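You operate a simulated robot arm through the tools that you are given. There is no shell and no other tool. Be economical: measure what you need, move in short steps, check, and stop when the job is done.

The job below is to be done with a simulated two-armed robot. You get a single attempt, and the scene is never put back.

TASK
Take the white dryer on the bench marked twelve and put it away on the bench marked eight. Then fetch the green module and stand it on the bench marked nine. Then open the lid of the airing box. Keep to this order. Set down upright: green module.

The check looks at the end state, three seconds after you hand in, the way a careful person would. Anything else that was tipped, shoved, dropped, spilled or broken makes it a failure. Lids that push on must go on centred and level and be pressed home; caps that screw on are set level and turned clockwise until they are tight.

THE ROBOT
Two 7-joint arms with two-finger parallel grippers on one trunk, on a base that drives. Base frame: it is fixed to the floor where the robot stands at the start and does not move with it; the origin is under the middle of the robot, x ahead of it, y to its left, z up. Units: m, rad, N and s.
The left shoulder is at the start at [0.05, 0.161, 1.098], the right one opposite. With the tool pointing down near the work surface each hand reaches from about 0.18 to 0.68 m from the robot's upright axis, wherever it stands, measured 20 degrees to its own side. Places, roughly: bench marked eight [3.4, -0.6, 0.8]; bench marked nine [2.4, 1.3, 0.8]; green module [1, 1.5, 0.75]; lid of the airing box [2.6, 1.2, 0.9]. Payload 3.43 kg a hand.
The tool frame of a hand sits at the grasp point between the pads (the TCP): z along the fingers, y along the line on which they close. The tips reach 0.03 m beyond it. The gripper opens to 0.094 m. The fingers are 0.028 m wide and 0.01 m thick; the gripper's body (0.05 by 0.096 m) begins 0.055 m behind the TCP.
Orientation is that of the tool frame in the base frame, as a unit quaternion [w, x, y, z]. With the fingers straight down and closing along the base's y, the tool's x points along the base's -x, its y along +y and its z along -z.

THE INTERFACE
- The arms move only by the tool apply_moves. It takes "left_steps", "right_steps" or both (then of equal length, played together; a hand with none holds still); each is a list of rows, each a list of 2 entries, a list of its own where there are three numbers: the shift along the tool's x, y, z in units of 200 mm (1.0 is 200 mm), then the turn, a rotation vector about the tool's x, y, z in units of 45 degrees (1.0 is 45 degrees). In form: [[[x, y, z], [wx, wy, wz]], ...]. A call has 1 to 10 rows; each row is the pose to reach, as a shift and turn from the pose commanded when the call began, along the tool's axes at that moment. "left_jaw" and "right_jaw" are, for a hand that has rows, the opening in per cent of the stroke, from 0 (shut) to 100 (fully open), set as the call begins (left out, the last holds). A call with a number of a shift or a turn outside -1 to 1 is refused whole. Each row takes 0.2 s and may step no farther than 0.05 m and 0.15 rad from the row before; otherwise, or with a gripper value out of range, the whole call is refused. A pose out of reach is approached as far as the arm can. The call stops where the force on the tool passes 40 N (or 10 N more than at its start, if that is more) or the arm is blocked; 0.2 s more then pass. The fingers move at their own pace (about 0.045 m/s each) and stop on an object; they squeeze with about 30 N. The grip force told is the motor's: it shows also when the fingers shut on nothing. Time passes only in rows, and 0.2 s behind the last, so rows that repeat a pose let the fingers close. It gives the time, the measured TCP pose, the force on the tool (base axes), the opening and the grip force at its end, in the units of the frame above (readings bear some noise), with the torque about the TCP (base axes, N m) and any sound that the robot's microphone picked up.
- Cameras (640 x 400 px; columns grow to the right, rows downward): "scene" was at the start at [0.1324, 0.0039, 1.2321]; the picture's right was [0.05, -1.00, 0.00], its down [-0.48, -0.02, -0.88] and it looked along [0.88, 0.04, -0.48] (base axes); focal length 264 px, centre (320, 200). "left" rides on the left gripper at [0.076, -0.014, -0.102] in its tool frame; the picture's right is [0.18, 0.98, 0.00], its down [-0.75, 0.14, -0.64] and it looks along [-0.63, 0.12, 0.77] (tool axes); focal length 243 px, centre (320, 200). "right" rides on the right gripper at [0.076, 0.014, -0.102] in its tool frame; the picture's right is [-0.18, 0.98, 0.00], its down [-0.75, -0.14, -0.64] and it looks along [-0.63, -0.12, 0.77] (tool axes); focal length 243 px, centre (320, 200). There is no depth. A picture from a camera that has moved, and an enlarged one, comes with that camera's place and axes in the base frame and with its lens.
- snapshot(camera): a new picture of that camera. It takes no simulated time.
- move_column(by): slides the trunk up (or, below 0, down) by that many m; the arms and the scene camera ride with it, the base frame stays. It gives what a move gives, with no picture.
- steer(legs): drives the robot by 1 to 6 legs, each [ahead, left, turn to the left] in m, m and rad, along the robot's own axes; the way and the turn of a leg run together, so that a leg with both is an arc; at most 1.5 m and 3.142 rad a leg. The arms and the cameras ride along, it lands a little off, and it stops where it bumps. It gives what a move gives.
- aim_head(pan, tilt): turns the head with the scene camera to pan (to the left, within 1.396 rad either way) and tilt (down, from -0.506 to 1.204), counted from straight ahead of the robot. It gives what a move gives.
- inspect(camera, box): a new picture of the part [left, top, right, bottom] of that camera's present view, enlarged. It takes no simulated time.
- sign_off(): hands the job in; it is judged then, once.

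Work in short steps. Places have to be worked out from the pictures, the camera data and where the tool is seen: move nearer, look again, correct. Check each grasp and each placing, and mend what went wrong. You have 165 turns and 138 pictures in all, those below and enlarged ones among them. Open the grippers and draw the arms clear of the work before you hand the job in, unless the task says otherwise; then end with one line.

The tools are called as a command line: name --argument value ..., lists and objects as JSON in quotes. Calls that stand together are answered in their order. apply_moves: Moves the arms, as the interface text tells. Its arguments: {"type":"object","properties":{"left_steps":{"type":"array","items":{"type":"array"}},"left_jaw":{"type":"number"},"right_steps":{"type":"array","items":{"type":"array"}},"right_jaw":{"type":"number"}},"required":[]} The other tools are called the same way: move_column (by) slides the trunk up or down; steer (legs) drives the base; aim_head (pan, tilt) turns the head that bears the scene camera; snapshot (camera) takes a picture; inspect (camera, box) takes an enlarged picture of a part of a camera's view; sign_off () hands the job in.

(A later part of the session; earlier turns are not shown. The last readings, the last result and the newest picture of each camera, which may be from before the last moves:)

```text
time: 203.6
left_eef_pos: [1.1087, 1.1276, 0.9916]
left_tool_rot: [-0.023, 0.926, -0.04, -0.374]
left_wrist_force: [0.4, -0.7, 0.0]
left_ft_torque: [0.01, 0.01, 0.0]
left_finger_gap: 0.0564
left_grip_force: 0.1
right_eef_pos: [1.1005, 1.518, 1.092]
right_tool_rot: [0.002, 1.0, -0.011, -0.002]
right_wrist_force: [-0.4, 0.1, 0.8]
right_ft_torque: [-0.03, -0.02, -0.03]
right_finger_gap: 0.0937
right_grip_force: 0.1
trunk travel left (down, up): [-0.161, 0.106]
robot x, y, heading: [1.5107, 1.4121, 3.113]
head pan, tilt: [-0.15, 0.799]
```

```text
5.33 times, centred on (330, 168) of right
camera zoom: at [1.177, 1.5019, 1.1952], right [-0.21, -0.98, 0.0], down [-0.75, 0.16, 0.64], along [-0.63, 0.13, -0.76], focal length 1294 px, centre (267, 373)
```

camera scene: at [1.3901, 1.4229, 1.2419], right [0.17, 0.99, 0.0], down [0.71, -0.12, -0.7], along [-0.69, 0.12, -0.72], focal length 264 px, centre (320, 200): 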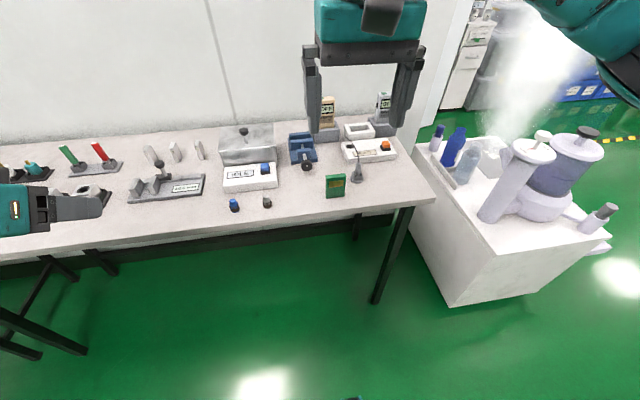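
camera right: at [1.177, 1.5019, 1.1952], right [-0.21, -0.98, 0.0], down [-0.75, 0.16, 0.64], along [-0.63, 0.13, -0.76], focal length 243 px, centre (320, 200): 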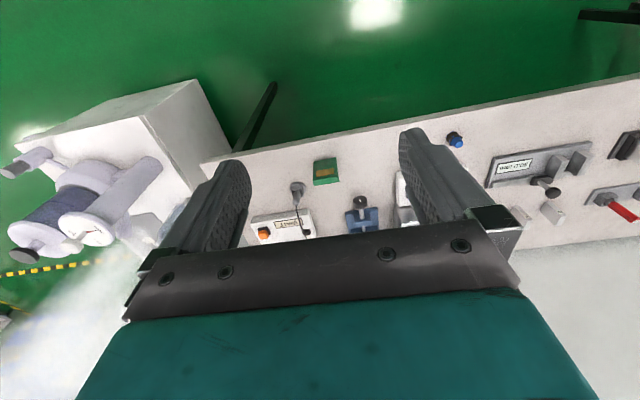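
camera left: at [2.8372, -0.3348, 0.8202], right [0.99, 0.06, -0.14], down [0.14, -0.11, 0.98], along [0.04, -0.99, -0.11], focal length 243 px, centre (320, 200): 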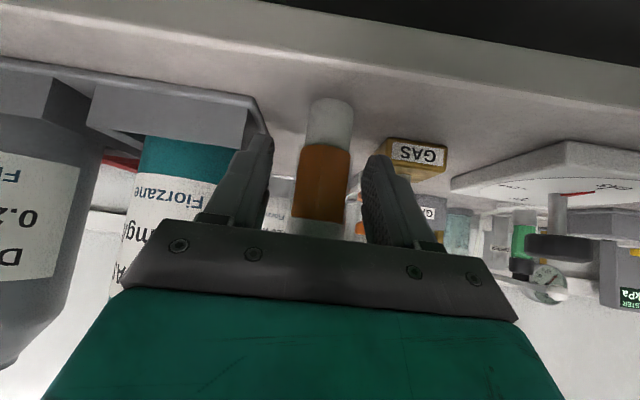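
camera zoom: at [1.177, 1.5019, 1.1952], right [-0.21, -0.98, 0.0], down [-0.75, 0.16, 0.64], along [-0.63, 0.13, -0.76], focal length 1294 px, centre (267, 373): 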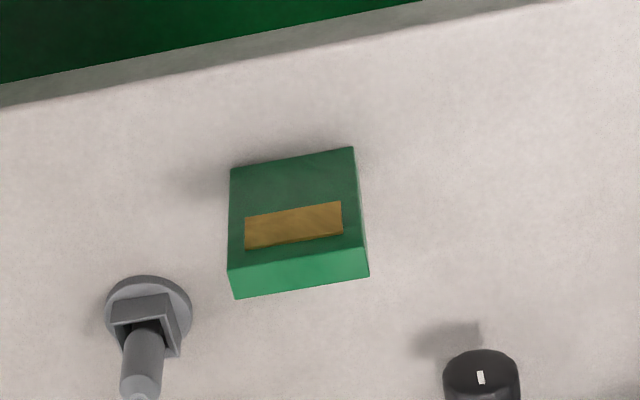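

The module is ~48 mm wide (y), ~16 mm thick, ~69 mm tall, centred at about [0.908, 1.546]. I move in 10 cm and put the right hand above it.

steer --legs '[[0, 0, 0.027], [0.1, 0, 0]]'

apply_moves --right_steps '[[[-0.15, -0.07, 0.1], [0, 0, 0]], [[-0.3, -0.14, 0.25], [0, 0, 0]], [[-0.45, -0.14, 0.4], [0, 0, 0]], [[-0.46, -0.14, 0.6], [0, 0, 0]], [[-0.46, -0.14, 0.8], [0, 0, 0]]]' --right_jaw 80

snapshot --camera "right"

inspect --camera "scene" --box '[250, 60, 450, 260]'

```text
time: 205.1
left_eef_pos: [1.0173, 1.1184, 0.9911]
left_tool_rot: [-0.019, 0.927, -0.029, -0.374]
left_wrist_force: [-0.6, 0.2, 0.0]
left_ft_torque: [-0.02, 0.02, 0.02]
left_finger_gap: 0.0563
left_grip_force: 0.0
right_eef_pos: [0.999, 1.5065, 1.0926]
right_tool_rot: [0.002, 1.0, 0.001, -0.001]
right_wrist_force: [-0.5, 0.3, -0.4]
right_ft_torque: [0.0, 0.0, 0.01]
right_finger_gap: 0.094
right_grip_force: 0.0
trunk travel left (down, up): [-0.161, 0.106]
robot x, y, heading: [1.4079, 1.4069, -3.14]
head pan, tilt: [-0.15, 0.799]
```

```text
time: 206.3
left_eef_pos: [1.0196, 1.1166, 0.9925]
left_tool_rot: [-0.018, 0.927, -0.028, -0.375]
left_wrist_force: [-0.5, 0.8, 0.1]
left_ft_torque: [-0.03, -0.05, 0.01]
left_finger_gap: 0.0563
left_grip_force: 0.1
right_eef_pos: [0.9074, 1.5326, 0.9354]
right_tool_rot: [0.001, 1.0, 0.003, -0.002]
right_wrist_force: [-0.6, 0.1, 0.6]
right_ft_torque: [0.01, -0.02, 0.0]
right_finger_gap: 0.0753
right_grip_force: 0.1
trunk travel left (down, up): [-0.161, 0.106]
robot x, y, heading: [1.4122, 1.4076, -3.138]
head pan, tilt: [-0.15, 0.799]
```

```text
56 pictures are left
camera right: at [0.9848, 1.5175, 1.0374], right [-0.18, -0.98, 0.0], down [-0.75, 0.14, 0.64], along [-0.64, 0.11, -0.76], focal length 243 px, centre (320, 200)
```

right: 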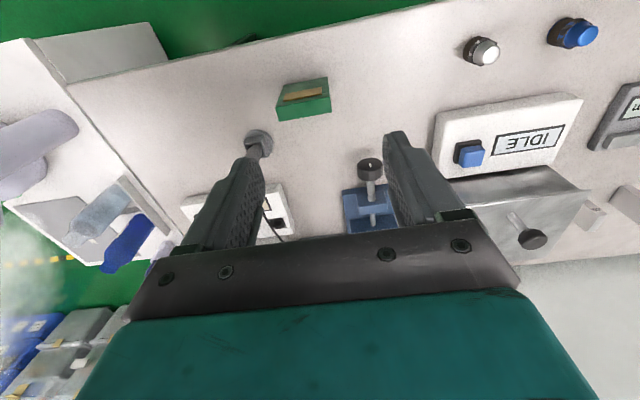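

```text
2.00 times, centred on (350, 160) of scene
camera zoom: at [1.2917, 1.4195, 1.2419], right [0.15, 0.99, 0.0], down [0.71, -0.1, -0.7], along [-0.69, 0.1, -0.72], focal length 529 px, centre (260, 280)
```

zoom: 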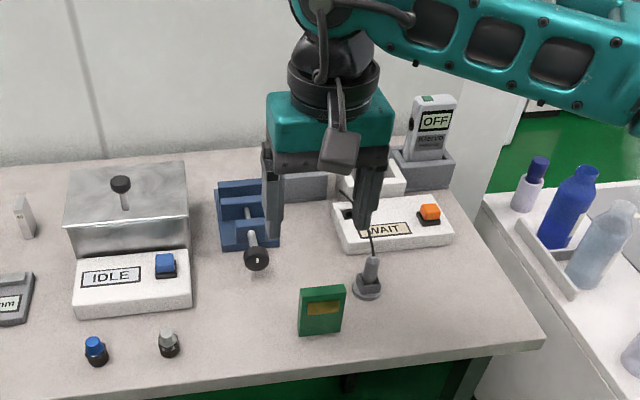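

Module centre confirmed at [0.907, 1.545]. I align 13 mm in y, descend, and close.

apply_moves --right_steps '[[[0, -0.062, 0.15], [0, 0, 0]], [[0, -0.062, 0.35], [0, 0, 0]], [[0, -0.062, 0.55], [0, 0, 0]], [[0, -0.062, 0.72], [0, 0, 0]], [[0, -0.062, 0.72], [0, 0, 0]]]'

snapshot --camera "right"

```text
time: 207.5
left_eef_pos: [1.0196, 1.1168, 0.9906]
left_tool_rot: [-0.018, 0.927, -0.029, -0.375]
left_wrist_force: [0.4, 0.0, 0.3]
left_ft_torque: [-0.01, -0.02, 0.01]
left_finger_gap: 0.0564
left_grip_force: 0.0
right_eef_pos: [0.9093, 1.5449, 0.7895]
right_tool_rot: [0.002, 1.0, 0.002, -0.002]
right_wrist_force: [-1.4, 1.0, -0.5]
right_ft_torque: [-0.02, 0.0, 0.0]
right_finger_gap: 0.0752
right_grip_force: 0.0
trunk travel left (down, up): [-0.161, 0.106]
robot x, y, heading: [1.4114, 1.4073, -3.138]
head pan, tilt: [-0.15, 0.799]
```

```text
54 pictures are left
camera right: at [0.9848, 1.5308, 0.8918], right [-0.18, -0.98, 0.0], down [-0.75, 0.14, 0.64], along [-0.63, 0.11, -0.76], focal length 243 px, centre (320, 200)
```

right: 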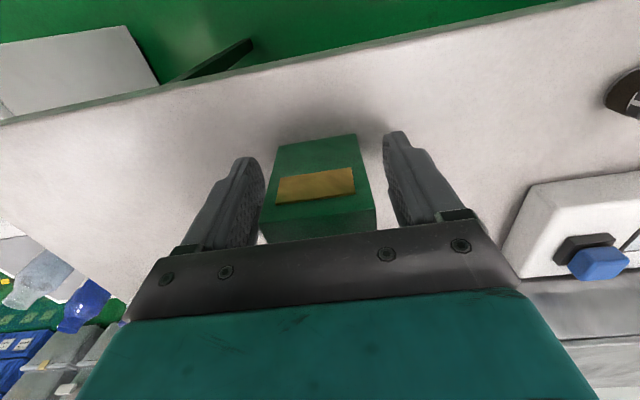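

Well aligned. Closing and lifting.

apply_moves --right_steps '[[[0, 0, 0], [0, 0, 0]], [[0, 0, 0], [0, 0, 0]], [[0, 0, 0], [0, 0, 0]], [[0, 0, 0], [0, 0, 0]]]' --right_jaw 0

apply_moves --right_steps '[[[0, 0, -0.2], [0, 0, 0]], [[0, 0, -0.45], [0, 0, 0]], [[0, 0, -0.7], [0, 0, 0]], [[0.2, 0, -0.85], [0, 0, 0]], [[0.4, 0, -0.95], [0, 0, 0]]]'

snapshot --camera "right"

```text
time: 208.5
left_eef_pos: [1.0191, 1.1182, 0.9914]
left_tool_rot: [-0.018, 0.927, -0.028, -0.375]
left_wrist_force: [-0.4, -0.2, 0.5]
left_ft_torque: [-0.01, -0.02, 0.02]
left_finger_gap: 0.0564
left_grip_force: 0.0
right_eef_pos: [0.9074, 1.5453, 0.7894]
right_tool_rot: [0.002, 1.0, 0.002, -0.002]
right_wrist_force: [0.4, -0.5, -0.2]
right_ft_torque: [0.03, -0.01, -0.03]
right_finger_gap: 0.0498
right_grip_force: 29.9
trunk travel left (down, up): [-0.161, 0.106]
robot x, y, heading: [1.4106, 1.411, -3.143]
head pan, tilt: [-0.15, 0.799]
```

```text
time: 209.7
left_eef_pos: [1.0207, 1.117, 0.9919]
left_tool_rot: [-0.018, 0.927, -0.028, -0.374]
left_wrist_force: [0.1, 0.5, -0.3]
left_ft_torque: [0.01, 0.04, 0.02]
left_finger_gap: 0.0566
left_grip_force: 0.1
right_eef_pos: [0.9873, 1.5469, 0.9766]
right_tool_rot: [0.001, 1.0, 0.002, -0.002]
right_wrist_force: [0.4, -0.3, -0.4]
right_ft_torque: [0.01, -0.01, -0.01]
right_finger_gap: 0.0498
right_grip_force: 30.2
trunk travel left (down, up): [-0.161, 0.106]
robot x, y, heading: [1.4078, 1.4062, -3.138]
head pan, tilt: [-0.15, 0.799]
```

```text
53 pictures are left
camera right: at [1.0646, 1.5317, 1.0801], right [-0.18, -0.98, 0.0], down [-0.75, 0.14, 0.65], along [-0.63, 0.11, -0.76], focal length 243 px, centre (320, 200)
```

right: 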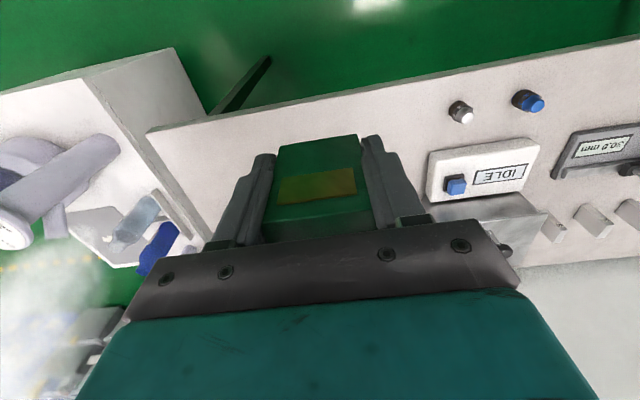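

Module held. I raise the trunk, back off slightly, and turn to face island NINE.

move_column --by 0.1

steer --legs '[[-0.05, 0, 0], [0, 0, 1.57], [0, 0, 1.57]]'

aim_head --pan -0.05 --tilt 0.65

snapshot --camera "scene"

```text
time: 211.0
left_eef_pos: [1.0189, 1.1181, 1.0921]
left_tool_rot: [-0.019, 0.927, -0.03, -0.373]
left_wrist_force: [-0.2, -0.6, -0.3]
left_ft_torque: [0.0, 0.06, 0.03]
left_finger_gap: 0.0565
left_grip_force: 0.0
right_eef_pos: [0.9873, 1.5462, 1.0776]
right_tool_rot: [0.002, 1.0, 0.001, -0.002]
right_wrist_force: [0.6, 0.2, -0.6]
right_ft_torque: [-0.01, 0.05, 0.03]
right_finger_gap: 0.0494
right_grip_force: 29.9
trunk travel left (down, up): [-0.261, 0.006]
robot x, y, heading: [1.4065, 1.4104, -3.143]
head pan, tilt: [-0.15, 0.799]
```

```text
time: 219.6
left_eef_pos: [1.8506, 1.701, 1.0927]
left_tool_rot: [0.374, 0.026, 0.927, -0.017]
left_wrist_force: [0.8, -0.4, -0.4]
left_ft_torque: [0.0, 0.01, 0.0]
left_finger_gap: 0.0564
left_grip_force: 0.1
right_eef_pos: [1.8825, 1.2718, 1.0768]
right_tool_rot: [0.002, -0.003, 1.0, 0.002]
right_wrist_force: [-0.7, 0.2, -0.7]
right_ft_torque: [-0.02, -0.03, -0.03]
right_finger_gap: 0.0496
right_grip_force: 29.6
trunk travel left (down, up): [-0.261, 0.006]
robot x, y, heading: [1.4583, 1.4065, 0.005]
head pan, tilt: [-0.15, 0.799]
```

```text
time: 220.3
left_eef_pos: [1.8492, 1.7008, 1.092]
left_tool_rot: [0.375, 0.027, 0.927, -0.017]
left_wrist_force: [0.1, -1.1, 0.5]
left_ft_torque: [0.03, 0.0, -0.02]
left_finger_gap: 0.0561
left_grip_force: 0.0
right_eef_pos: [1.8824, 1.2728, 1.077]
right_tool_rot: [0.002, -0.004, 1.0, 0.002]
right_wrist_force: [-0.1, -0.2, -0.6]
right_ft_torque: [0.01, -0.01, 0.0]
right_finger_gap: 0.0495
right_grip_force: 30.0
trunk travel left (down, up): [-0.261, 0.006]
robot x, y, heading: [1.458, 1.4076, 0.004]
head pan, tilt: [-0.051, 0.649]
```

```text
52 pictures are left
camera scene: at [1.588, 1.4044, 1.3545], right [-0.04, -1.0, 0.0], down [-0.6, 0.03, -0.8], along [0.8, -0.04, -0.6], focal length 264 px, centre (320, 200)
```

scene: 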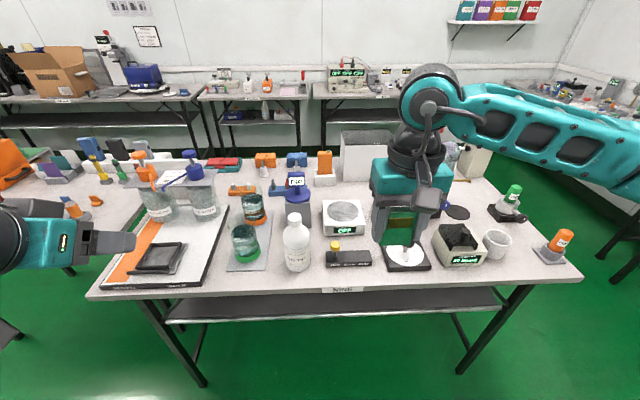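

I zoom in on the island top to find a free spot and identify the airing box.

inspect --camera "scene" --box '[180, 120, 400, 290]'

inspect --camera "scene" --box '[340, 120, 580, 290]'

```text
2.35 times, centred on (290, 205) of scene
camera zoom: at [1.588, 1.4044, 1.3545], right [-0.04, -1.0, 0.0], down [-0.6, 0.03, -0.8], along [0.8, -0.04, -0.6], focal length 622 px, centre (391, 188)
```

zoom: 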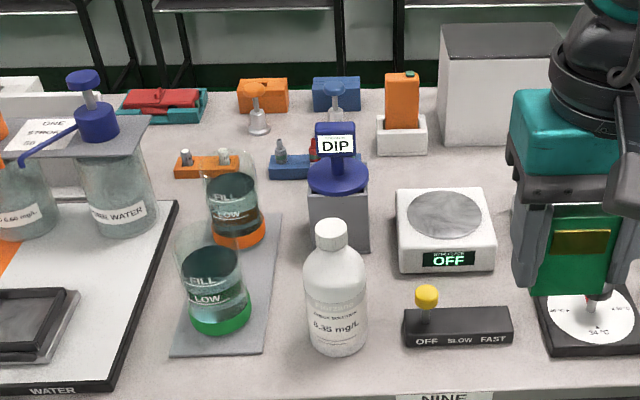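

```text
2.35 times, centred on (460, 205) of scene
camera zoom: at [1.588, 1.4044, 1.3545], right [-0.04, -1.0, 0.0], down [-0.6, 0.03, -0.8], along [0.8, -0.04, -0.6], focal length 622 px, centre (-9, 188)
```

zoom: 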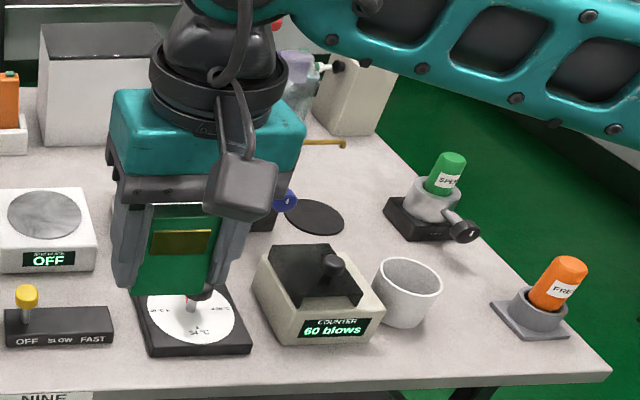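

Airing box = white box near [2.55, 1.15] with grey top. A free spot for the module is around [2.15, 1.30], between the scale (OFF) and the speed switch. I first straighten and pull in the left hand, then drive closer.

apply_moves --left_steps '[[[0.08, 0, -0.07], [0, 0.16, 0]], [[0.16, 0, -0.14], [0, 0.32, 0]], [[0.24, 0, -0.21], [0, 0.48, 0]], [[0.3, 0, -0.28], [0, 0.64, 0]], [[0.37, 0, -0.34], [0, 0.8, 0]], [[0.37, 0, -0.34], [0, 0.95, 0]]]'

steer --legs '[[0.2, 0, 0]]'

snapshot --camera "right"

aim_head --pan -0.2 --tilt 0.8

snapshot --camera "scene"

```text
time: 221.7
left_eef_pos: [1.7493, 1.7073, 1.0885]
left_tool_rot: [0.008, 0.032, 0.999, -0.006]
left_wrist_force: [-0.2, 0.5, 0.7]
left_ft_torque: [0.0, 0.01, 0.02]
left_finger_gap: 0.0564
left_grip_force: 0.0
right_eef_pos: [1.883, 1.272, 1.077]
right_tool_rot: [0.002, -0.004, 1.0, 0.001]
right_wrist_force: [-0.8, 0.2, -0.2]
right_ft_torque: [0.0, 0.0, 0.0]
right_finger_gap: 0.0496
right_grip_force: 30.0
trunk travel left (down, up): [-0.261, 0.006]
robot x, y, heading: [1.4582, 1.411, 0.009]
head pan, tilt: [-0.051, 0.649]
```

```text
time: 223.3
left_eef_pos: [1.9515, 1.7064, 1.0869]
left_tool_rot: [0.011, 0.034, 0.999, -0.007]
left_wrist_force: [0.6, -0.7, -0.2]
left_ft_torque: [0.0, 0.0, -0.01]
left_finger_gap: 0.0565
left_grip_force: 0.2
right_eef_pos: [2.0816, 1.2702, 1.0766]
right_tool_rot: [0.001, 0.0, 1.0, 0.002]
right_wrist_force: [0.9, -0.3, -1.0]
right_ft_torque: [0.01, 0.04, 0.01]
right_finger_gap: 0.0494
right_grip_force: 30.0
trunk travel left (down, up): [-0.261, 0.006]
robot x, y, heading: [1.6587, 1.4095, 0.001]
head pan, tilt: [-0.051, 0.649]
```

```text
49 pictures are left
camera right: at [2.0057, 1.2835, 1.1794], right [0.18, 0.98, 0.0], down [0.75, -0.14, 0.64], along [0.63, -0.12, -0.77], focal length 243 px, centre (320, 200)
```

right: 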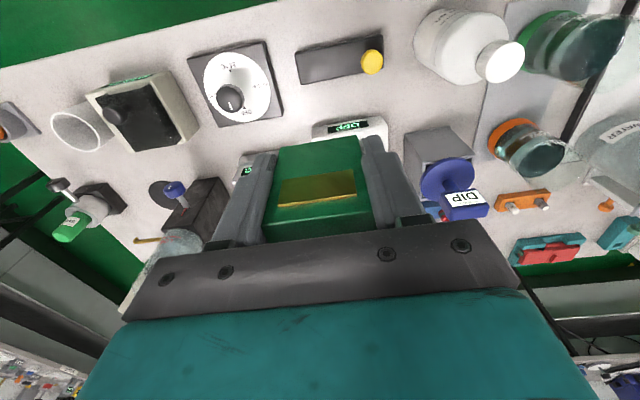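

```text
time: 224.0
left_eef_pos: [1.9496, 1.7066, 1.0877]
left_tool_rot: [0.01, 0.034, 0.999, -0.007]
left_wrist_force: [0.4, -0.1, 0.0]
left_ft_torque: [-0.02, 0.0, -0.01]
left_finger_gap: 0.0565
left_grip_force: 0.0
right_eef_pos: [2.0805, 1.2712, 1.0779]
right_tool_rot: [0.002, 0.0, 1.0, 0.002]
right_wrist_force: [-0.9, 0.1, -0.9]
right_ft_torque: [-0.01, 0.0, 0.0]
right_finger_gap: 0.0499
right_grip_force: 30.3
trunk travel left (down, up): [-0.261, 0.006]
robot x, y, heading: [1.6604, 1.4097, 0.005]
head pan, tilt: [-0.201, 0.799]
```

```text
48 pictures are left
camera scene: at [1.7797, 1.393, 1.342], right [-0.2, -0.98, 0.0], down [-0.7, 0.14, -0.7], along [0.68, -0.14, -0.72], focal length 264 px, centre (320, 200)
```

scene: 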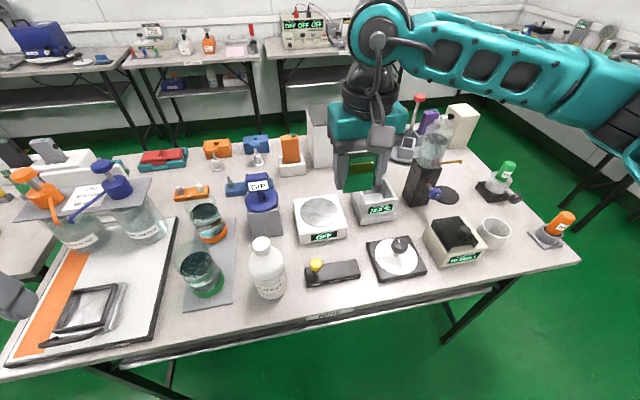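

Gap for the module: x 2.11–2.18 around y≈1.295, centre x 2.145. I move over it and descend partway.

apply_moves --right_steps '[[[-0.16, 0.06, 0], [0, 0, 0]], [[-0.32, 0.12, 0.1], [0, 0, 0]], [[-0.32, 0.12, 0.3], [0, 0, 0]], [[-0.32, 0.12, 0.5], [0, 0, 0]], [[-0.32, 0.12, 0.7], [0, 0, 0]], [[-0.32, 0.12, 0.9], [0, 0, 0]], [[-0.32, 0.12, 1.0], [0, 0, 0]]]'

snapshot --camera "right"

inspect --camera "scene" --box '[260, 120, 460, 300]'

```text
time: 225.6
left_eef_pos: [1.9504, 1.706, 1.0888]
left_tool_rot: [0.011, 0.034, 0.999, -0.006]
left_wrist_force: [0.1, -0.7, -0.6]
left_ft_torque: [0.02, 0.01, 0.02]
left_finger_gap: 0.0565
left_grip_force: 0.0
right_eef_pos: [2.1462, 1.2965, 0.8777]
right_tool_rot: [0.002, -0.001, 1.0, 0.002]
right_wrist_force: [-0.1, -0.9, -0.9]
right_ft_torque: [-0.01, 0.01, 0.0]
right_finger_gap: 0.0499
right_grip_force: 29.9
trunk travel left (down, up): [-0.261, 0.006]
robot x, y, heading: [1.6565, 1.4144, 0.001]
head pan, tilt: [-0.201, 0.799]
```

```text
47 pictures are left
camera right: at [2.0688, 1.3085, 0.9801], right [0.18, 0.98, 0.0], down [0.75, -0.14, 0.65], along [0.63, -0.12, -0.76], focal length 243 px, centre (320, 200)
```

right: 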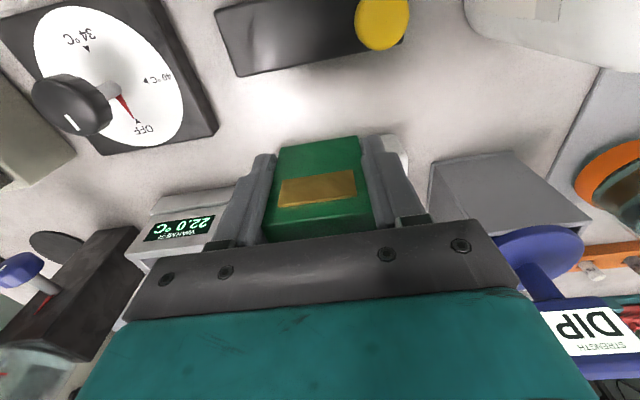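

```text
2.22 times, centred on (360, 210) of scene
camera zoom: at [1.7799, 1.3929, 1.3419], right [-0.2, -0.98, 0.0], down [-0.7, 0.14, -0.7], along [0.68, -0.14, -0.72], focal length 587 px, centre (231, 178)
```

zoom: 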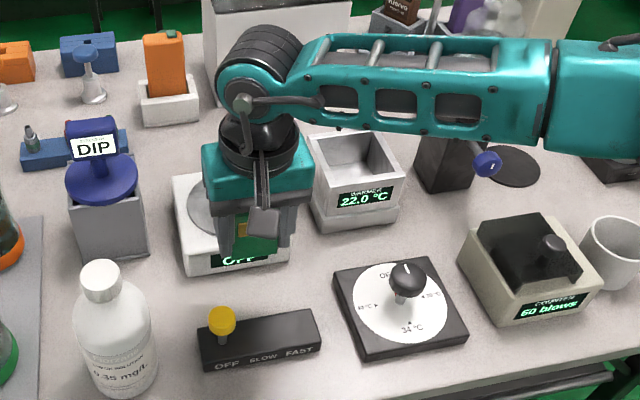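

Clearances look fine (~2 cm each way). I descend to contact.

apply_moves --right_steps '[[[0, 0, 0.15], [0, 0, 0]], [[0, 0, 0.3], [0, 0, 0]], [[0, 0, 0.4], [0, 0, 0]], [[0, 0, 0.425], [0, 0, 0]], [[0, 0, 0.437], [0, 0, 0]]]'

snapshot --camera "right"

```text
time: 226.8
left_eef_pos: [1.95, 1.7066, 1.0888]
left_tool_rot: [0.01, 0.034, 0.999, -0.006]
left_wrist_force: [0.0, 0.3, 0.2]
left_ft_torque: [-0.04, 0.02, 0.0]
left_finger_gap: 0.0562
left_grip_force: 0.1
right_eef_pos: [2.1473, 1.2953, 0.7909]
right_tool_rot: [0.002, -0.001, 1.0, 0.002]
right_wrist_force: [0.7, -0.6, 1.3]
right_ft_torque: [-0.08, -0.01, 0.03]
right_finger_gap: 0.0496
right_grip_force: 29.8
trunk travel left (down, up): [-0.261, 0.006]
robot x, y, heading: [1.6625, 1.4075, -0.006]
head pan, tilt: [-0.201, 0.799]
```

```text
45 pictures are left
camera right: at [2.0707, 1.3085, 0.8921], right [0.18, 0.98, 0.0], down [0.75, -0.14, 0.64], along [0.63, -0.11, -0.76], focal length 243 px, centre (320, 200)
```

right: 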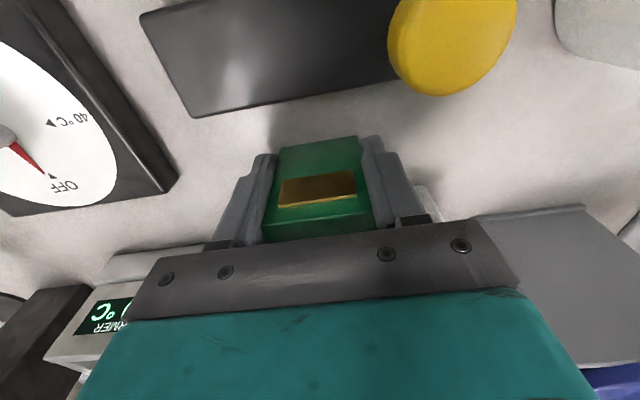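

Almost touching. I go down 2 mm more, then open to ~75% and rise.

apply_moves --right_steps '[[[0, 0, 0.008], [0, 0, 0]]]'

apply_moves --right_steps '[[[0, 0, 0], [0, 0, 0]], [[0, 0, 0], [0, 0, 0]], [[0, 0, -0.005], [0, 0, 0]]]' --right_jaw 72

apply_moves --right_steps '[[[0, 0, -0.2], [0, 0, 0]], [[0, 0, -0.42], [0, 0, 0]], [[0, 0, -0.65], [0, 0, 0]], [[0, 0, -0.88], [0, 0, 0]], [[0, 0, -1], [0, 0, 0]]]'

snapshot --camera "right"

inspect --camera "scene" --box '[240, 100, 500, 300]'

```text
time: 227.2
left_eef_pos: [1.9502, 1.7068, 1.089]
left_tool_rot: [0.011, 0.034, 0.999, -0.006]
left_wrist_force: [-0.5, -0.3, -0.7]
left_ft_torque: [0.04, 0.03, 0.0]
left_finger_gap: 0.0565
left_grip_force: 0.1
right_eef_pos: [2.148, 1.2964, 0.7885]
right_tool_rot: [0.003, -0.001, 1.0, 0.002]
right_wrist_force: [-1.4, -2.0, 10.3]
right_ft_torque: [-0.33, 0.05, -0.03]
right_finger_gap: 0.0494
right_grip_force: 30.1
trunk travel left (down, up): [-0.261, 0.006]
robot x, y, heading: [1.6574, 1.4093, 0.005]
head pan, tilt: [-0.201, 0.799]
```

```text
time: 228.0
left_eef_pos: [1.9508, 1.707, 1.0893]
left_tool_rot: [0.01, 0.034, 0.999, -0.007]
left_wrist_force: [-0.1, 0.4, -0.1]
left_ft_torque: [0.04, 0.0, 0.03]
left_finger_gap: 0.0567
left_grip_force: 0.0
right_eef_pos: [2.1463, 1.2956, 0.7878]
right_tool_rot: [0.002, -0.001, 1.0, 0.002]
right_wrist_force: [0.4, -0.6, 0.5]
right_ft_torque: [0.01, 0.02, -0.03]
right_finger_gap: 0.0677
right_grip_force: 0.0
trunk travel left (down, up): [-0.261, 0.006]
robot x, y, heading: [1.6593, 1.4084, 0.002]
head pan, tilt: [-0.201, 0.799]
```

```text
time: 229.2
left_eef_pos: [1.9504, 1.7066, 1.0889]
left_tool_rot: [0.01, 0.034, 0.999, -0.007]
left_wrist_force: [-0.2, -0.4, -0.5]
left_ft_torque: [-0.02, 0.0, 0.01]
left_finger_gap: 0.0563
left_grip_force: 0.1
right_eef_pos: [2.1454, 1.2933, 0.9889]
right_tool_rot: [0.003, -0.001, 1.0, 0.002]
right_wrist_force: [-0.5, -0.3, 0.2]
right_ft_torque: [-0.02, -0.04, 0.0]
right_finger_gap: 0.068
right_grip_force: 0.0
trunk travel left (down, up): [-0.261, 0.006]
robot x, y, heading: [1.661, 1.4106, 0.001]
head pan, tilt: [-0.201, 0.799]
```

```text
44 pictures are left
camera right: at [2.0689, 1.3063, 1.0916], right [0.18, 0.98, 0.0], down [0.75, -0.14, 0.64], along [0.63, -0.12, -0.76], focal length 243 px, centre (320, 200)
```

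right: 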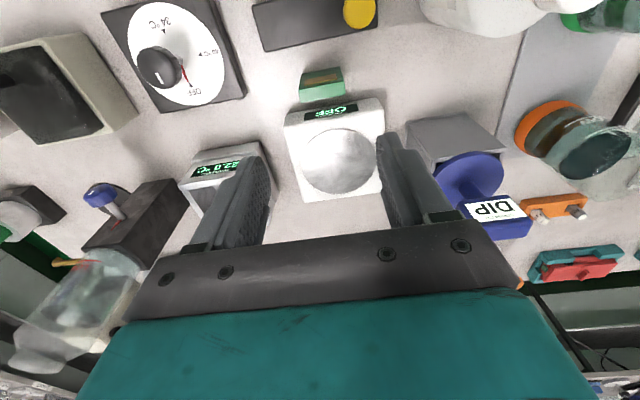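

```text
2.00 times, centred on (370, 200) of scene
camera zoom: at [1.7797, 1.393, 1.3419], right [-0.2, -0.98, 0.0], down [-0.7, 0.14, -0.7], along [0.68, -0.14, -0.72], focal length 529 px, centre (220, 200)
```

zoom: 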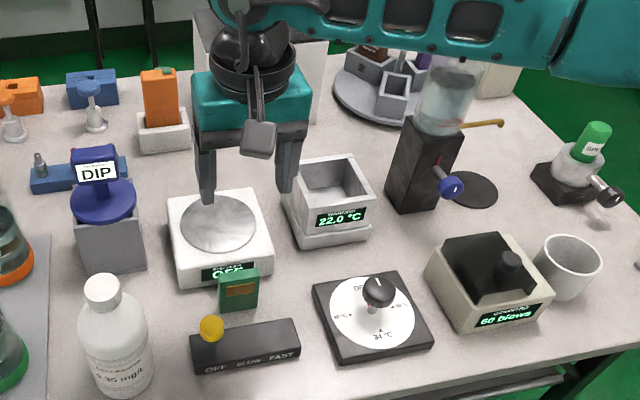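

The module stands upright on NINE. I retract the right hand and look at the airing box behind.

apply_moves --right_steps '[[[0.1, -0.1, -0.1], [0, 0, 0]], [[0.25, -0.2, -0.2], [0, 0, 0]], [[0.4, -0.3, -0.3], [0, 0, 0]], [[0.5, -0.4, -0.3], [0, 0, 0]]]'

steer --legs '[[-0.18, 0, 0]]'

aim_head --pan -0.25 --tilt 0.45

inspect --camera "scene" --box '[220, 120, 460, 280]'

```text
time: 230.2
left_eef_pos: [1.9503, 1.7062, 1.0882]
left_tool_rot: [0.01, 0.035, 0.999, -0.006]
left_wrist_force: [-0.8, -0.5, -0.4]
left_ft_torque: [-0.02, 0.0, -0.03]
left_finger_gap: 0.0566
left_grip_force: 0.1
right_eef_pos: [2.0446, 1.2143, 1.0486]
right_tool_rot: [0.002, -0.001, 1.0, 0.002]
right_wrist_force: [0.4, 0.3, -0.3]
right_ft_torque: [0.0, -0.03, -0.02]
right_finger_gap: 0.0675
right_grip_force: 0.1
trunk travel left (down, up): [-0.261, 0.006]
robot x, y, heading: [1.6604, 1.4123, 0.004]
head pan, tilt: [-0.201, 0.799]
```

```text
time: 231.7
left_eef_pos: [1.7653, 1.7067, 1.0892]
left_tool_rot: [0.011, 0.033, 0.999, -0.006]
left_wrist_force: [-0.2, 0.2, -0.1]
left_ft_torque: [-0.02, -0.03, 0.01]
left_finger_gap: 0.0563
left_grip_force: 0.1
right_eef_pos: [1.862, 1.2156, 1.0486]
right_tool_rot: [0.002, -0.003, 1.0, 0.003]
right_wrist_force: [-0.1, 0.0, 0.2]
right_ft_torque: [0.0, 0.01, 0.02]
right_finger_gap: 0.0678
right_grip_force: 0.1
trunk travel left (down, up): [-0.261, 0.006]
robot x, y, heading: [1.4793, 1.4091, 0.003]
head pan, tilt: [-0.201, 0.799]
```

```text
time: 232.5
left_eef_pos: [1.7667, 1.7064, 1.0884]
left_tool_rot: [0.01, 0.032, 0.999, -0.007]
left_wrist_force: [0.3, -0.4, -0.2]
left_ft_torque: [0.02, 0.02, 0.0]
left_finger_gap: 0.0563
left_grip_force: 0.1
right_eef_pos: [1.8626, 1.2153, 1.0475]
right_tool_rot: [0.002, -0.003, 1.0, 0.002]
right_wrist_force: [-0.3, 0.0, 0.8]
right_ft_torque: [0.0, 0.02, 0.01]
right_finger_gap: 0.0678
right_grip_force: 0.0
trunk travel left (down, up): [-0.261, 0.006]
robot x, y, heading: [1.4736, 1.4057, 0.003]
head pan, tilt: [-0.25, 0.45]
```

```text
2.50 times, centred on (340, 200) of scene
camera zoom: at [1.6071, 1.3862, 1.3723], right [-0.24, -0.97, 0.0], down [-0.42, 0.11, -0.9], along [0.87, -0.22, -0.44], focal length 661 px, centre (270, 200)
```

zoom: 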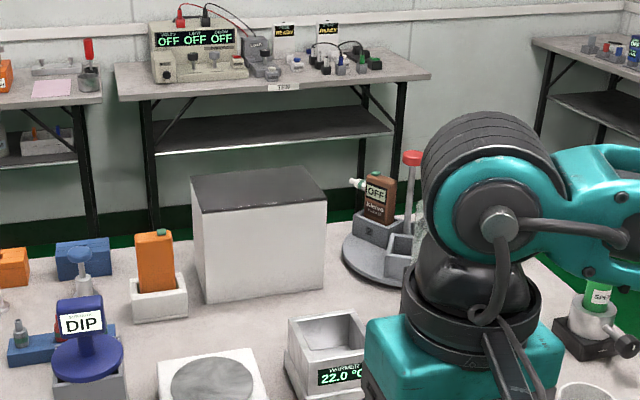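

The box's front must face east. I drive round the south end of the island to its east side and face west.

steer --legs '[[0, -1.13, 0], [1.45, 0, 0], [0.28, 0, 0], [0, 0, 1.57], [0.92, 0, 0], [0, 0, 1.57]]'

aim_head --pan 0.0 --tilt 0.6

snapshot --camera "scene"

```text
time: 258.7
left_eef_pos: [2.9219, 0.9128, 1.089]
left_tool_rot: [-0.006, 0.999, -0.034, -0.011]
left_wrist_force: [-0.1, 0.8, -0.1]
left_ft_torque: [0.01, 0.01, 0.0]
left_finger_gap: 0.0564
left_grip_force: 0.0
right_eef_pos: [2.8267, 1.4055, 1.0476]
right_tool_rot: [0.002, 1.0, 0.002, -0.002]
right_wrist_force: [0.2, 0.1, 0.1]
right_ft_torque: [0.01, -0.02, -0.03]
right_finger_gap: 0.0676
right_grip_force: 0.0
trunk travel left (down, up): [-0.261, 0.006]
robot x, y, heading: [3.212, 1.2113, -3.141]
head pan, tilt: [-0.25, 0.45]
```

```text
time: 259.5
left_eef_pos: [2.9221, 0.9119, 1.088]
left_tool_rot: [-0.006, 0.999, -0.034, -0.01]
left_wrist_force: [0.4, 0.1, 0.5]
left_ft_torque: [-0.01, -0.02, 0.02]
left_finger_gap: 0.0563
left_grip_force: 0.0
right_eef_pos: [2.8278, 1.4056, 1.0483]
right_tool_rot: [0.001, 1.0, 0.001, -0.002]
right_wrist_force: [-0.3, -0.8, 0.1]
right_ft_torque: [0.04, 0.0, -0.04]
right_finger_gap: 0.0679
right_grip_force: 0.1
trunk travel left (down, up): [-0.261, 0.006]
robot x, y, heading: [3.2148, 1.2059, -3.141]
head pan, tilt: [0.0, 0.6]
```

```text
41 pictures are left
camera scene: at [3.086, 1.2092, 1.3588], right [0.0, 1.0, 0.0], down [0.56, 0.0, -0.83], along [-0.83, 0.0, -0.56], focal length 264 px, centre (320, 200)
```

scene: 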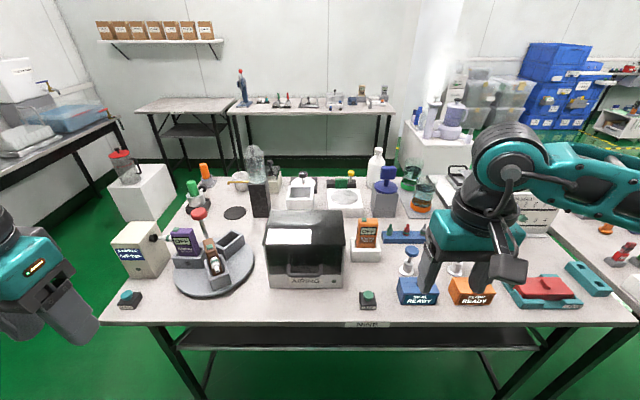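

The box labelled AIRING faces this side, with a dark lid and a front handle. I zoom in.

inspect --camera "scene" --box '[230, 190, 390, 320]'

```text
3.08 times, centred on (310, 255) of scene
camera zoom: at [3.086, 1.2092, 1.3588], right [0.0, 1.0, 0.0], down [0.56, 0.0, -0.83], along [-0.83, 0.0, -0.56], focal length 813 px, centre (351, 31)
```

zoom: 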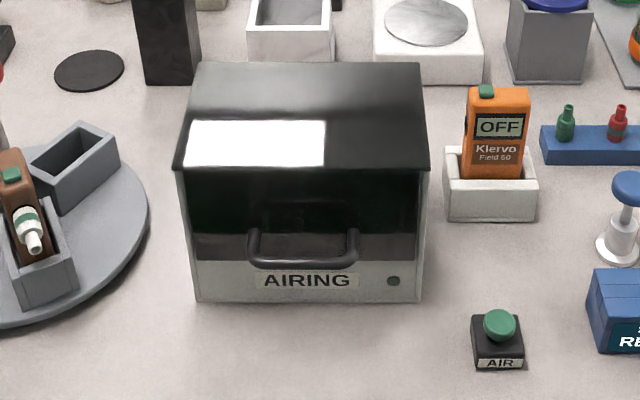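

The AIRING lid is a dark hood (top and front flap) with a horizontal bar handle at about x 2.65, y 1.13–1.215, z 0.84, hinged at the back. Plan: grip the bar with the hand pointing west and jaws closing vertically, then follow the arc up until the hand points down. I shift the base south and start pitching the right hand.

steer --legs '[[0, 0.2, 0]]'

apply_moves --right_steps '[[[0, 0, 0], [0, -0.166, 0]], [[0, 0, 0], [0, -0.332, 0]], [[0, 0, 0], [0, -0.5, 0]], [[0, 0, 0], [0, -0.666, 0]], [[0, 0, 0], [0, -0.832, 0]], [[0, 0, 0], [0, -1, 0]]]'

apply_moves --right_steps '[[[0, 0, 0], [0, -0.166, 0]], [[0, 0, 0], [0, -0.332, 0]], [[0, 0, 0], [0, -0.5, 0]], [[0, 0, 0], [0, -0.666, 0]], [[0, 0, 0], [0, -0.832, 0]], [[0, 0, 0], [0, -1, 0]]]'

```text
time: 261.1
left_eef_pos: [2.9218, 0.713, 1.0879]
left_tool_rot: [-0.006, 0.999, -0.035, -0.011]
left_wrist_force: [0.1, -0.1, 0.3]
left_ft_torque: [0.02, -0.01, -0.01]
left_finger_gap: 0.0562
left_grip_force: 0.0
right_eef_pos: [2.8283, 1.2041, 1.0486]
right_tool_rot: [0.001, 1.0, -0.001, -0.002]
right_wrist_force: [1.0, 0.6, -0.3]
right_ft_torque: [0.03, 0.0, -0.01]
right_finger_gap: 0.0678
right_grip_force: 0.0
trunk travel left (down, up): [-0.261, 0.006]
robot x, y, heading: [3.2154, 1.0058, -3.137]
head pan, tilt: [0.0, 0.6]
```

```text
time: 262.5
left_eef_pos: [2.922, 0.7121, 1.0878]
left_tool_rot: [-0.007, 0.999, -0.035, -0.01]
left_wrist_force: [0.0, 0.6, 0.3]
left_ft_torque: [-0.02, 0.03, -0.01]
left_finger_gap: 0.0563
left_grip_force: 0.1
right_eef_pos: [2.8138, 1.2028, 1.045]
right_tool_rot: [0.002, 0.923, 0.0, -0.385]
right_wrist_force: [-0.8, -0.7, 0.2]
right_ft_torque: [0.0, -0.03, 0.01]
right_finger_gap: 0.0679
right_grip_force: 0.1
right hand out of reach, approached as far as the arm can: row 6
trunk travel left (down, up): [-0.261, 0.006]
robot x, y, heading: [3.2118, 1.0085, -3.14]
head pan, tilt: [0.0, 0.6]
```

```text
time: 263.9
left_eef_pos: [2.9209, 0.7129, 1.0901]
left_tool_rot: [-0.007, 0.999, -0.035, -0.01]
left_wrist_force: [-0.9, 0.4, -0.2]
left_ft_torque: [-0.01, 0.03, 0.0]
left_finger_gap: 0.0564
left_grip_force: 0.0
right_eef_pos: [2.8039, 1.2006, 1.04]
right_tool_rot: [0.002, 0.896, 0.0, -0.444]
right_wrist_force: [0.3, 0.6, -0.2]
right_ft_torque: [0.01, 0.01, 0.04]
right_finger_gap: 0.0677
right_grip_force: 0.3
right hand out of reach, approached as far as the arm can: row 1, 2, 3, 4, 5, 6
trunk travel left (down, up): [-0.261, 0.006]
robot x, y, heading: [3.2109, 1.0092, -3.14]
head pan, tilt: [0.0, 0.6]
```

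The pitch hits a limit close to the body; I back the base and extend the hand forward-down, then continue pitching.

steer --legs '[[-0.12, 0, 0]]'

apply_moves --right_steps '[[[0, 0, 0.2], [0, 0, 0]], [[0, 0, 0.4], [0, 0, 0]], [[0, 0, 0.6], [0, -0.16, 0]], [[0, 0, 0.75], [0, -0.32, 0]], [[0, 0, 0.75], [0, -0.48, 0]], [[0, 0, 0.75], [0, -0.64, 0]], [[0, 0, 0.75], [0, -0.8, 0]]]'

```text
time: 265.1
left_eef_pos: [3.0406, 0.714, 1.0894]
left_tool_rot: [-0.006, 0.999, -0.035, -0.011]
left_wrist_force: [1.0, 0.2, 0.7]
left_ft_torque: [0.01, 0.02, 0.02]
left_finger_gap: 0.0562
left_grip_force: 0.0
right_eef_pos: [2.9242, 1.2015, 1.0416]
right_tool_rot: [0.001, 0.896, -0.002, -0.444]
right_wrist_force: [0.6, -0.1, -0.8]
right_ft_torque: [0.05, -0.02, 0.01]
right_finger_gap: 0.0678
right_grip_force: 0.1
trunk travel left (down, up): [-0.261, 0.006]
robot x, y, heading: [3.335, 1.0113, 3.137]
head pan, tilt: [0.0, 0.6]
```

```text
time: 266.7
left_eef_pos: [3.0412, 0.7128, 1.0879]
left_tool_rot: [-0.006, 0.999, -0.034, -0.01]
left_wrist_force: [-0.1, 0.3, 0.0]
left_ft_torque: [-0.03, -0.04, -0.01]
left_finger_gap: 0.0567
left_grip_force: 0.1
right_eef_pos: [2.814, 1.0594, 1.0332]
right_tool_rot: [-0.019, 0.725, -0.021, -0.688]
right_wrist_force: [-0.3, -0.2, 0.7]
right_ft_torque: [-0.02, -0.01, 0.0]
right_finger_gap: 0.0678
right_grip_force: 0.0
right hand out of reach, approached as far as the arm can: row 3, 4, 5, 6, 7
trunk travel left (down, up): [-0.261, 0.006]
robot x, y, heading: [3.3324, 1.0126, 3.142]
head pan, tilt: [0.0, 0.6]
```

Now the hand points west. I try rolling it about its axis toward a vertical closing direction.

apply_moves --right_steps '[[[0, -0.1, 0], [0, 0, 0.166]], [[0, -0.2, 0], [0, 0, 0.332]], [[0, -0.3, 0], [0, 0, 0.5]], [[0, -0.4, 0], [0, 0, 0.666]], [[0, -0.4, 0], [0, 0, 0.832]], [[0, -0.4, 0], [0, 0, 1]]]'

```text
time: 268.1
left_eef_pos: [3.0415, 0.7129, 1.0879]
left_tool_rot: [-0.006, 0.999, -0.035, -0.01]
left_wrist_force: [0.2, -0.2, 0.1]
left_ft_torque: [0.03, -0.01, -0.01]
left_finger_gap: 0.0565
left_grip_force: 0.0
right_eef_pos: [2.8315, 1.0913, 1.0658]
right_tool_rot: [0.242, 0.663, -0.302, -0.641]
right_wrist_force: [0.0, 0.1, 0.3]
right_ft_torque: [0.02, -0.02, 0.0]
right_finger_gap: 0.0679
right_grip_force: 0.0
right hand out of reach, approached as far as the arm can: row 1, 2, 3, 4, 5, 6
trunk travel left (down, up): [-0.261, 0.006]
robot x, y, heading: [3.3305, 1.0112, 3.141]
head pan, tilt: [0.0, 0.6]
```

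Roll is working (position drifts only slightly). I finish the roll.

apply_moves --right_steps '[[[0, 0, 0], [0, 0, 0.166]], [[0, 0, 0], [0, 0, 0.332]], [[0, 0, 0], [0, 0, 0.5]], [[0, 0, 0], [0, 0, 0.666]], [[0, 0, 0], [0, 0, 0.832]], [[0, 0, 0], [0, 0, 1]]]'

move_column --by -0.18

snapshot --camera "scene"

snapshot --camera "right"

```text
time: 269.5
left_eef_pos: [3.0416, 0.7129, 1.0898]
left_tool_rot: [-0.007, 0.999, -0.035, -0.011]
left_wrist_force: [0.1, -0.1, 0.0]
left_ft_torque: [0.01, 0.01, 0.02]
left_finger_gap: 0.0562
left_grip_force: 0.1
right_eef_pos: [2.8312, 1.0889, 1.0658]
right_tool_rot: [-0.471, -0.498, 0.531, 0.498]
right_wrist_force: [-0.8, -0.2, -0.3]
right_ft_torque: [0.02, 0.01, 0.01]
right_finger_gap: 0.0675
right_grip_force: 0.0
right hand out of reach, approached as far as the arm can: row 1, 2, 3, 4, 5, 6
trunk travel left (down, up): [-0.261, 0.006]
robot x, y, heading: [3.3316, 1.0096, 3.143]
head pan, tilt: [0.0, 0.6]
```

```text
time: 271.5
left_eef_pos: [3.0393, 0.7132, 0.9084]
left_tool_rot: [-0.007, 0.999, -0.034, -0.01]
left_wrist_force: [-0.1, -0.5, 1.0]
left_ft_torque: [0.05, -0.03, 0.03]
left_finger_gap: 0.0565
left_grip_force: 0.1
right_eef_pos: [2.8315, 1.0874, 0.8859]
right_tool_rot: [-0.471, -0.499, 0.529, 0.499]
right_wrist_force: [-0.7, 0.4, 0.0]
right_ft_torque: [0.02, -0.01, -0.02]
right_finger_gap: 0.0676
right_grip_force: 0.0
trunk travel left (down, up): [-0.081, 0.186]
robot x, y, heading: [3.3328, 1.0065, 3.145]
head pan, tilt: [0.0, 0.6]
```

```text
39 pictures are left
camera scene: at [3.2055, 1.0088, 1.1789], right [0.0, 1.0, 0.0], down [0.56, 0.0, -0.83], along [-0.83, 0.0, -0.56], focal length 264 px, centre (320, 200)
```

scene: 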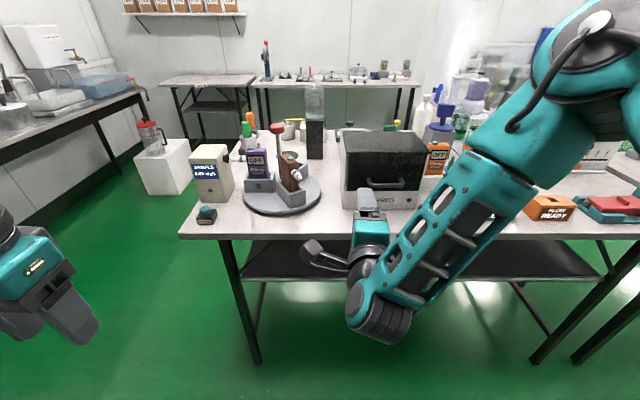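

```text
38 pictures are left
camera right: at [2.928, 1.005, 0.9059], right [-0.05, 0.19, 0.98], down [0.69, 0.71, -0.1], along [-0.72, 0.67, -0.16], focal length 243 px, centre (320, 200)
```

right: 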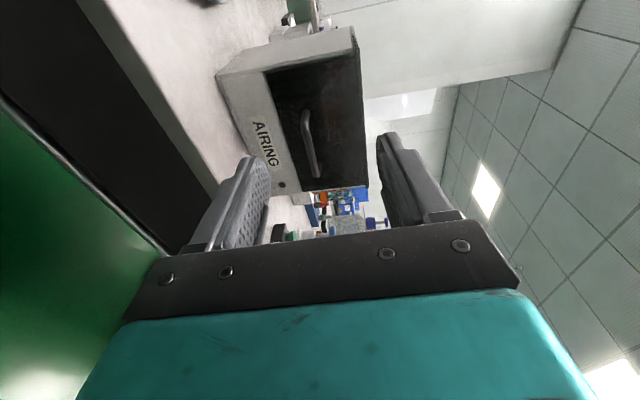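

The hand is oriented well (pointing west, closing vertically). I zoom to triangulate the handle bar.

inspect --camera "scene" --box '[320, 110, 440, 230]'

inspect --camera "right" --box '[220, 20, 400, 220]'

```text
3.33 times, centred on (380, 170) of scene
camera zoom: at [3.2055, 1.0088, 1.1789], right [0.0, 1.0, 0.0], down [0.56, 0.0, -0.83], along [-0.83, 0.0, -0.56], focal length 881 px, centre (120, 300)
```

zoom: 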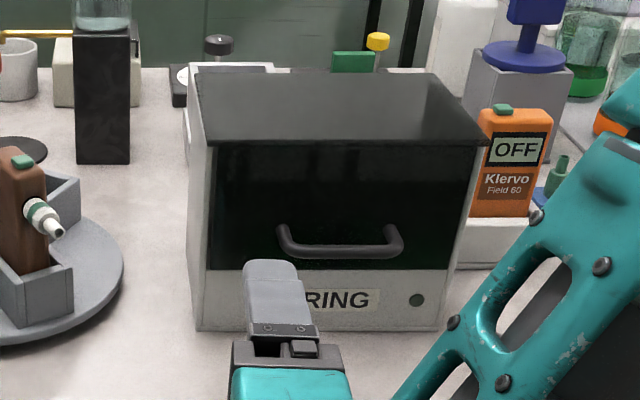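

```text
2.00 times, centred on (310, 120) of right
camera zoom: at [2.928, 1.005, 0.9059], right [-0.05, 0.19, 0.98], down [0.69, 0.71, -0.1], along [-0.72, 0.67, -0.16], focal length 485 px, centre (340, 360)
```

zoom: 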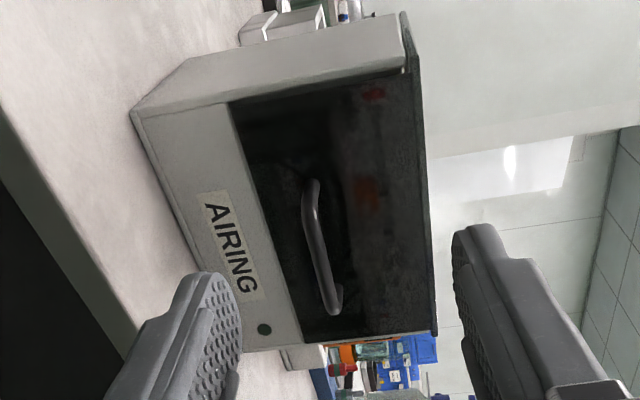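

Bar estimated at x≈2.655, y 1.122–1.211, z≈0.851. I use base and trunk moves: north 8 cm, down 3.5 cm, ahead 12 cm, then check.

steer --legs '[[0, -0.078, 0]]'

move_column --by -0.032

steer --legs '[[0.11, 0, 0]]'

snapshot --camera "right"

inspect --camera "scene" --box '[260, 120, 440, 280]'

```text
time: 272.6
left_eef_pos: [3.0411, 0.7901, 0.9094]
left_tool_rot: [-0.007, 0.999, -0.036, -0.01]
left_wrist_force: [-0.3, -0.6, 0.2]
left_ft_torque: [0.0, 0.01, -0.01]
left_finger_gap: 0.0566
left_grip_force: 0.1
right_eef_pos: [2.8318, 1.1636, 0.8863]
right_tool_rot: [-0.472, -0.499, 0.529, 0.498]
right_wrist_force: [0.0, 0.6, -0.5]
right_ft_torque: [0.03, 0.04, 0.02]
right_finger_gap: 0.0675
right_grip_force: 0.2
trunk travel left (down, up): [-0.081, 0.186]
robot x, y, heading: [3.3324, 1.0886, -3.139]
head pan, tilt: [0.0, 0.6]
```

```text
time: 273.3
left_eef_pos: [3.0409, 0.7908, 0.8762]
left_tool_rot: [-0.007, 0.999, -0.035, -0.01]
left_wrist_force: [0.1, -0.7, 0.0]
left_ft_torque: [0.0, -0.04, -0.01]
left_finger_gap: 0.0564
left_grip_force: 0.1
right_eef_pos: [2.8311, 1.1652, 0.8538]
right_tool_rot: [-0.472, -0.499, 0.529, 0.499]
right_wrist_force: [-0.2, 0.1, -0.1]
right_ft_torque: [0.02, 0.05, 0.01]
right_finger_gap: 0.0678
right_grip_force: 0.0
trunk travel left (down, up): [-0.049, 0.218]
robot x, y, heading: [3.3325, 1.0845, -3.144]
head pan, tilt: [0.0, 0.6]
```

```text
time: 274.5
left_eef_pos: [2.9303, 0.7906, 0.8765]
left_tool_rot: [-0.006, 0.999, -0.036, -0.01]
left_wrist_force: [-1.2, -0.2, 0.5]
left_ft_torque: [0.01, 0.03, 0.01]
left_finger_gap: 0.0561
left_grip_force: 0.0
right_eef_pos: [2.7208, 1.1657, 0.853]
right_tool_rot: [-0.47, -0.499, 0.53, 0.499]
right_wrist_force: [0.3, -0.2, -0.2]
right_ft_torque: [0.0, 0.0, -0.01]
right_finger_gap: 0.0678
right_grip_force: 0.0
trunk travel left (down, up): [-0.049, 0.218]
robot x, y, heading: [3.2244, 1.0862, 3.139]
head pan, tilt: [0.0, 0.6]
```

```text
35 pictures are left
camera right: at [2.8175, 1.0829, 0.8737], right [-0.05, 0.19, 0.98], down [0.69, 0.71, -0.1], along [-0.72, 0.68, -0.16], focal length 243 px, centre (320, 200)
```

right: 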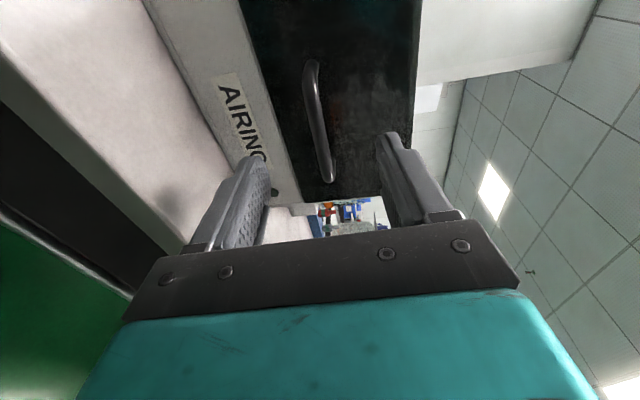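

```text
2.50 times, centred on (350, 200) of scene
camera zoom: at [3.0948, 1.0862, 1.1467], right [0.0, 1.0, 0.0], down [0.57, 0.0, -0.82], along [-0.82, 0.0, -0.57], focal length 661 px, centre (245, 200)
```

zoom: 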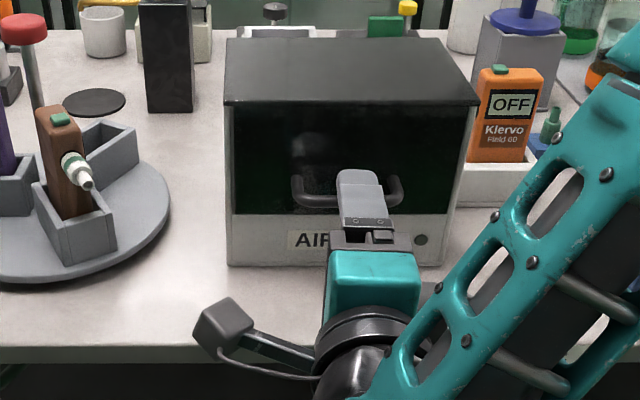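

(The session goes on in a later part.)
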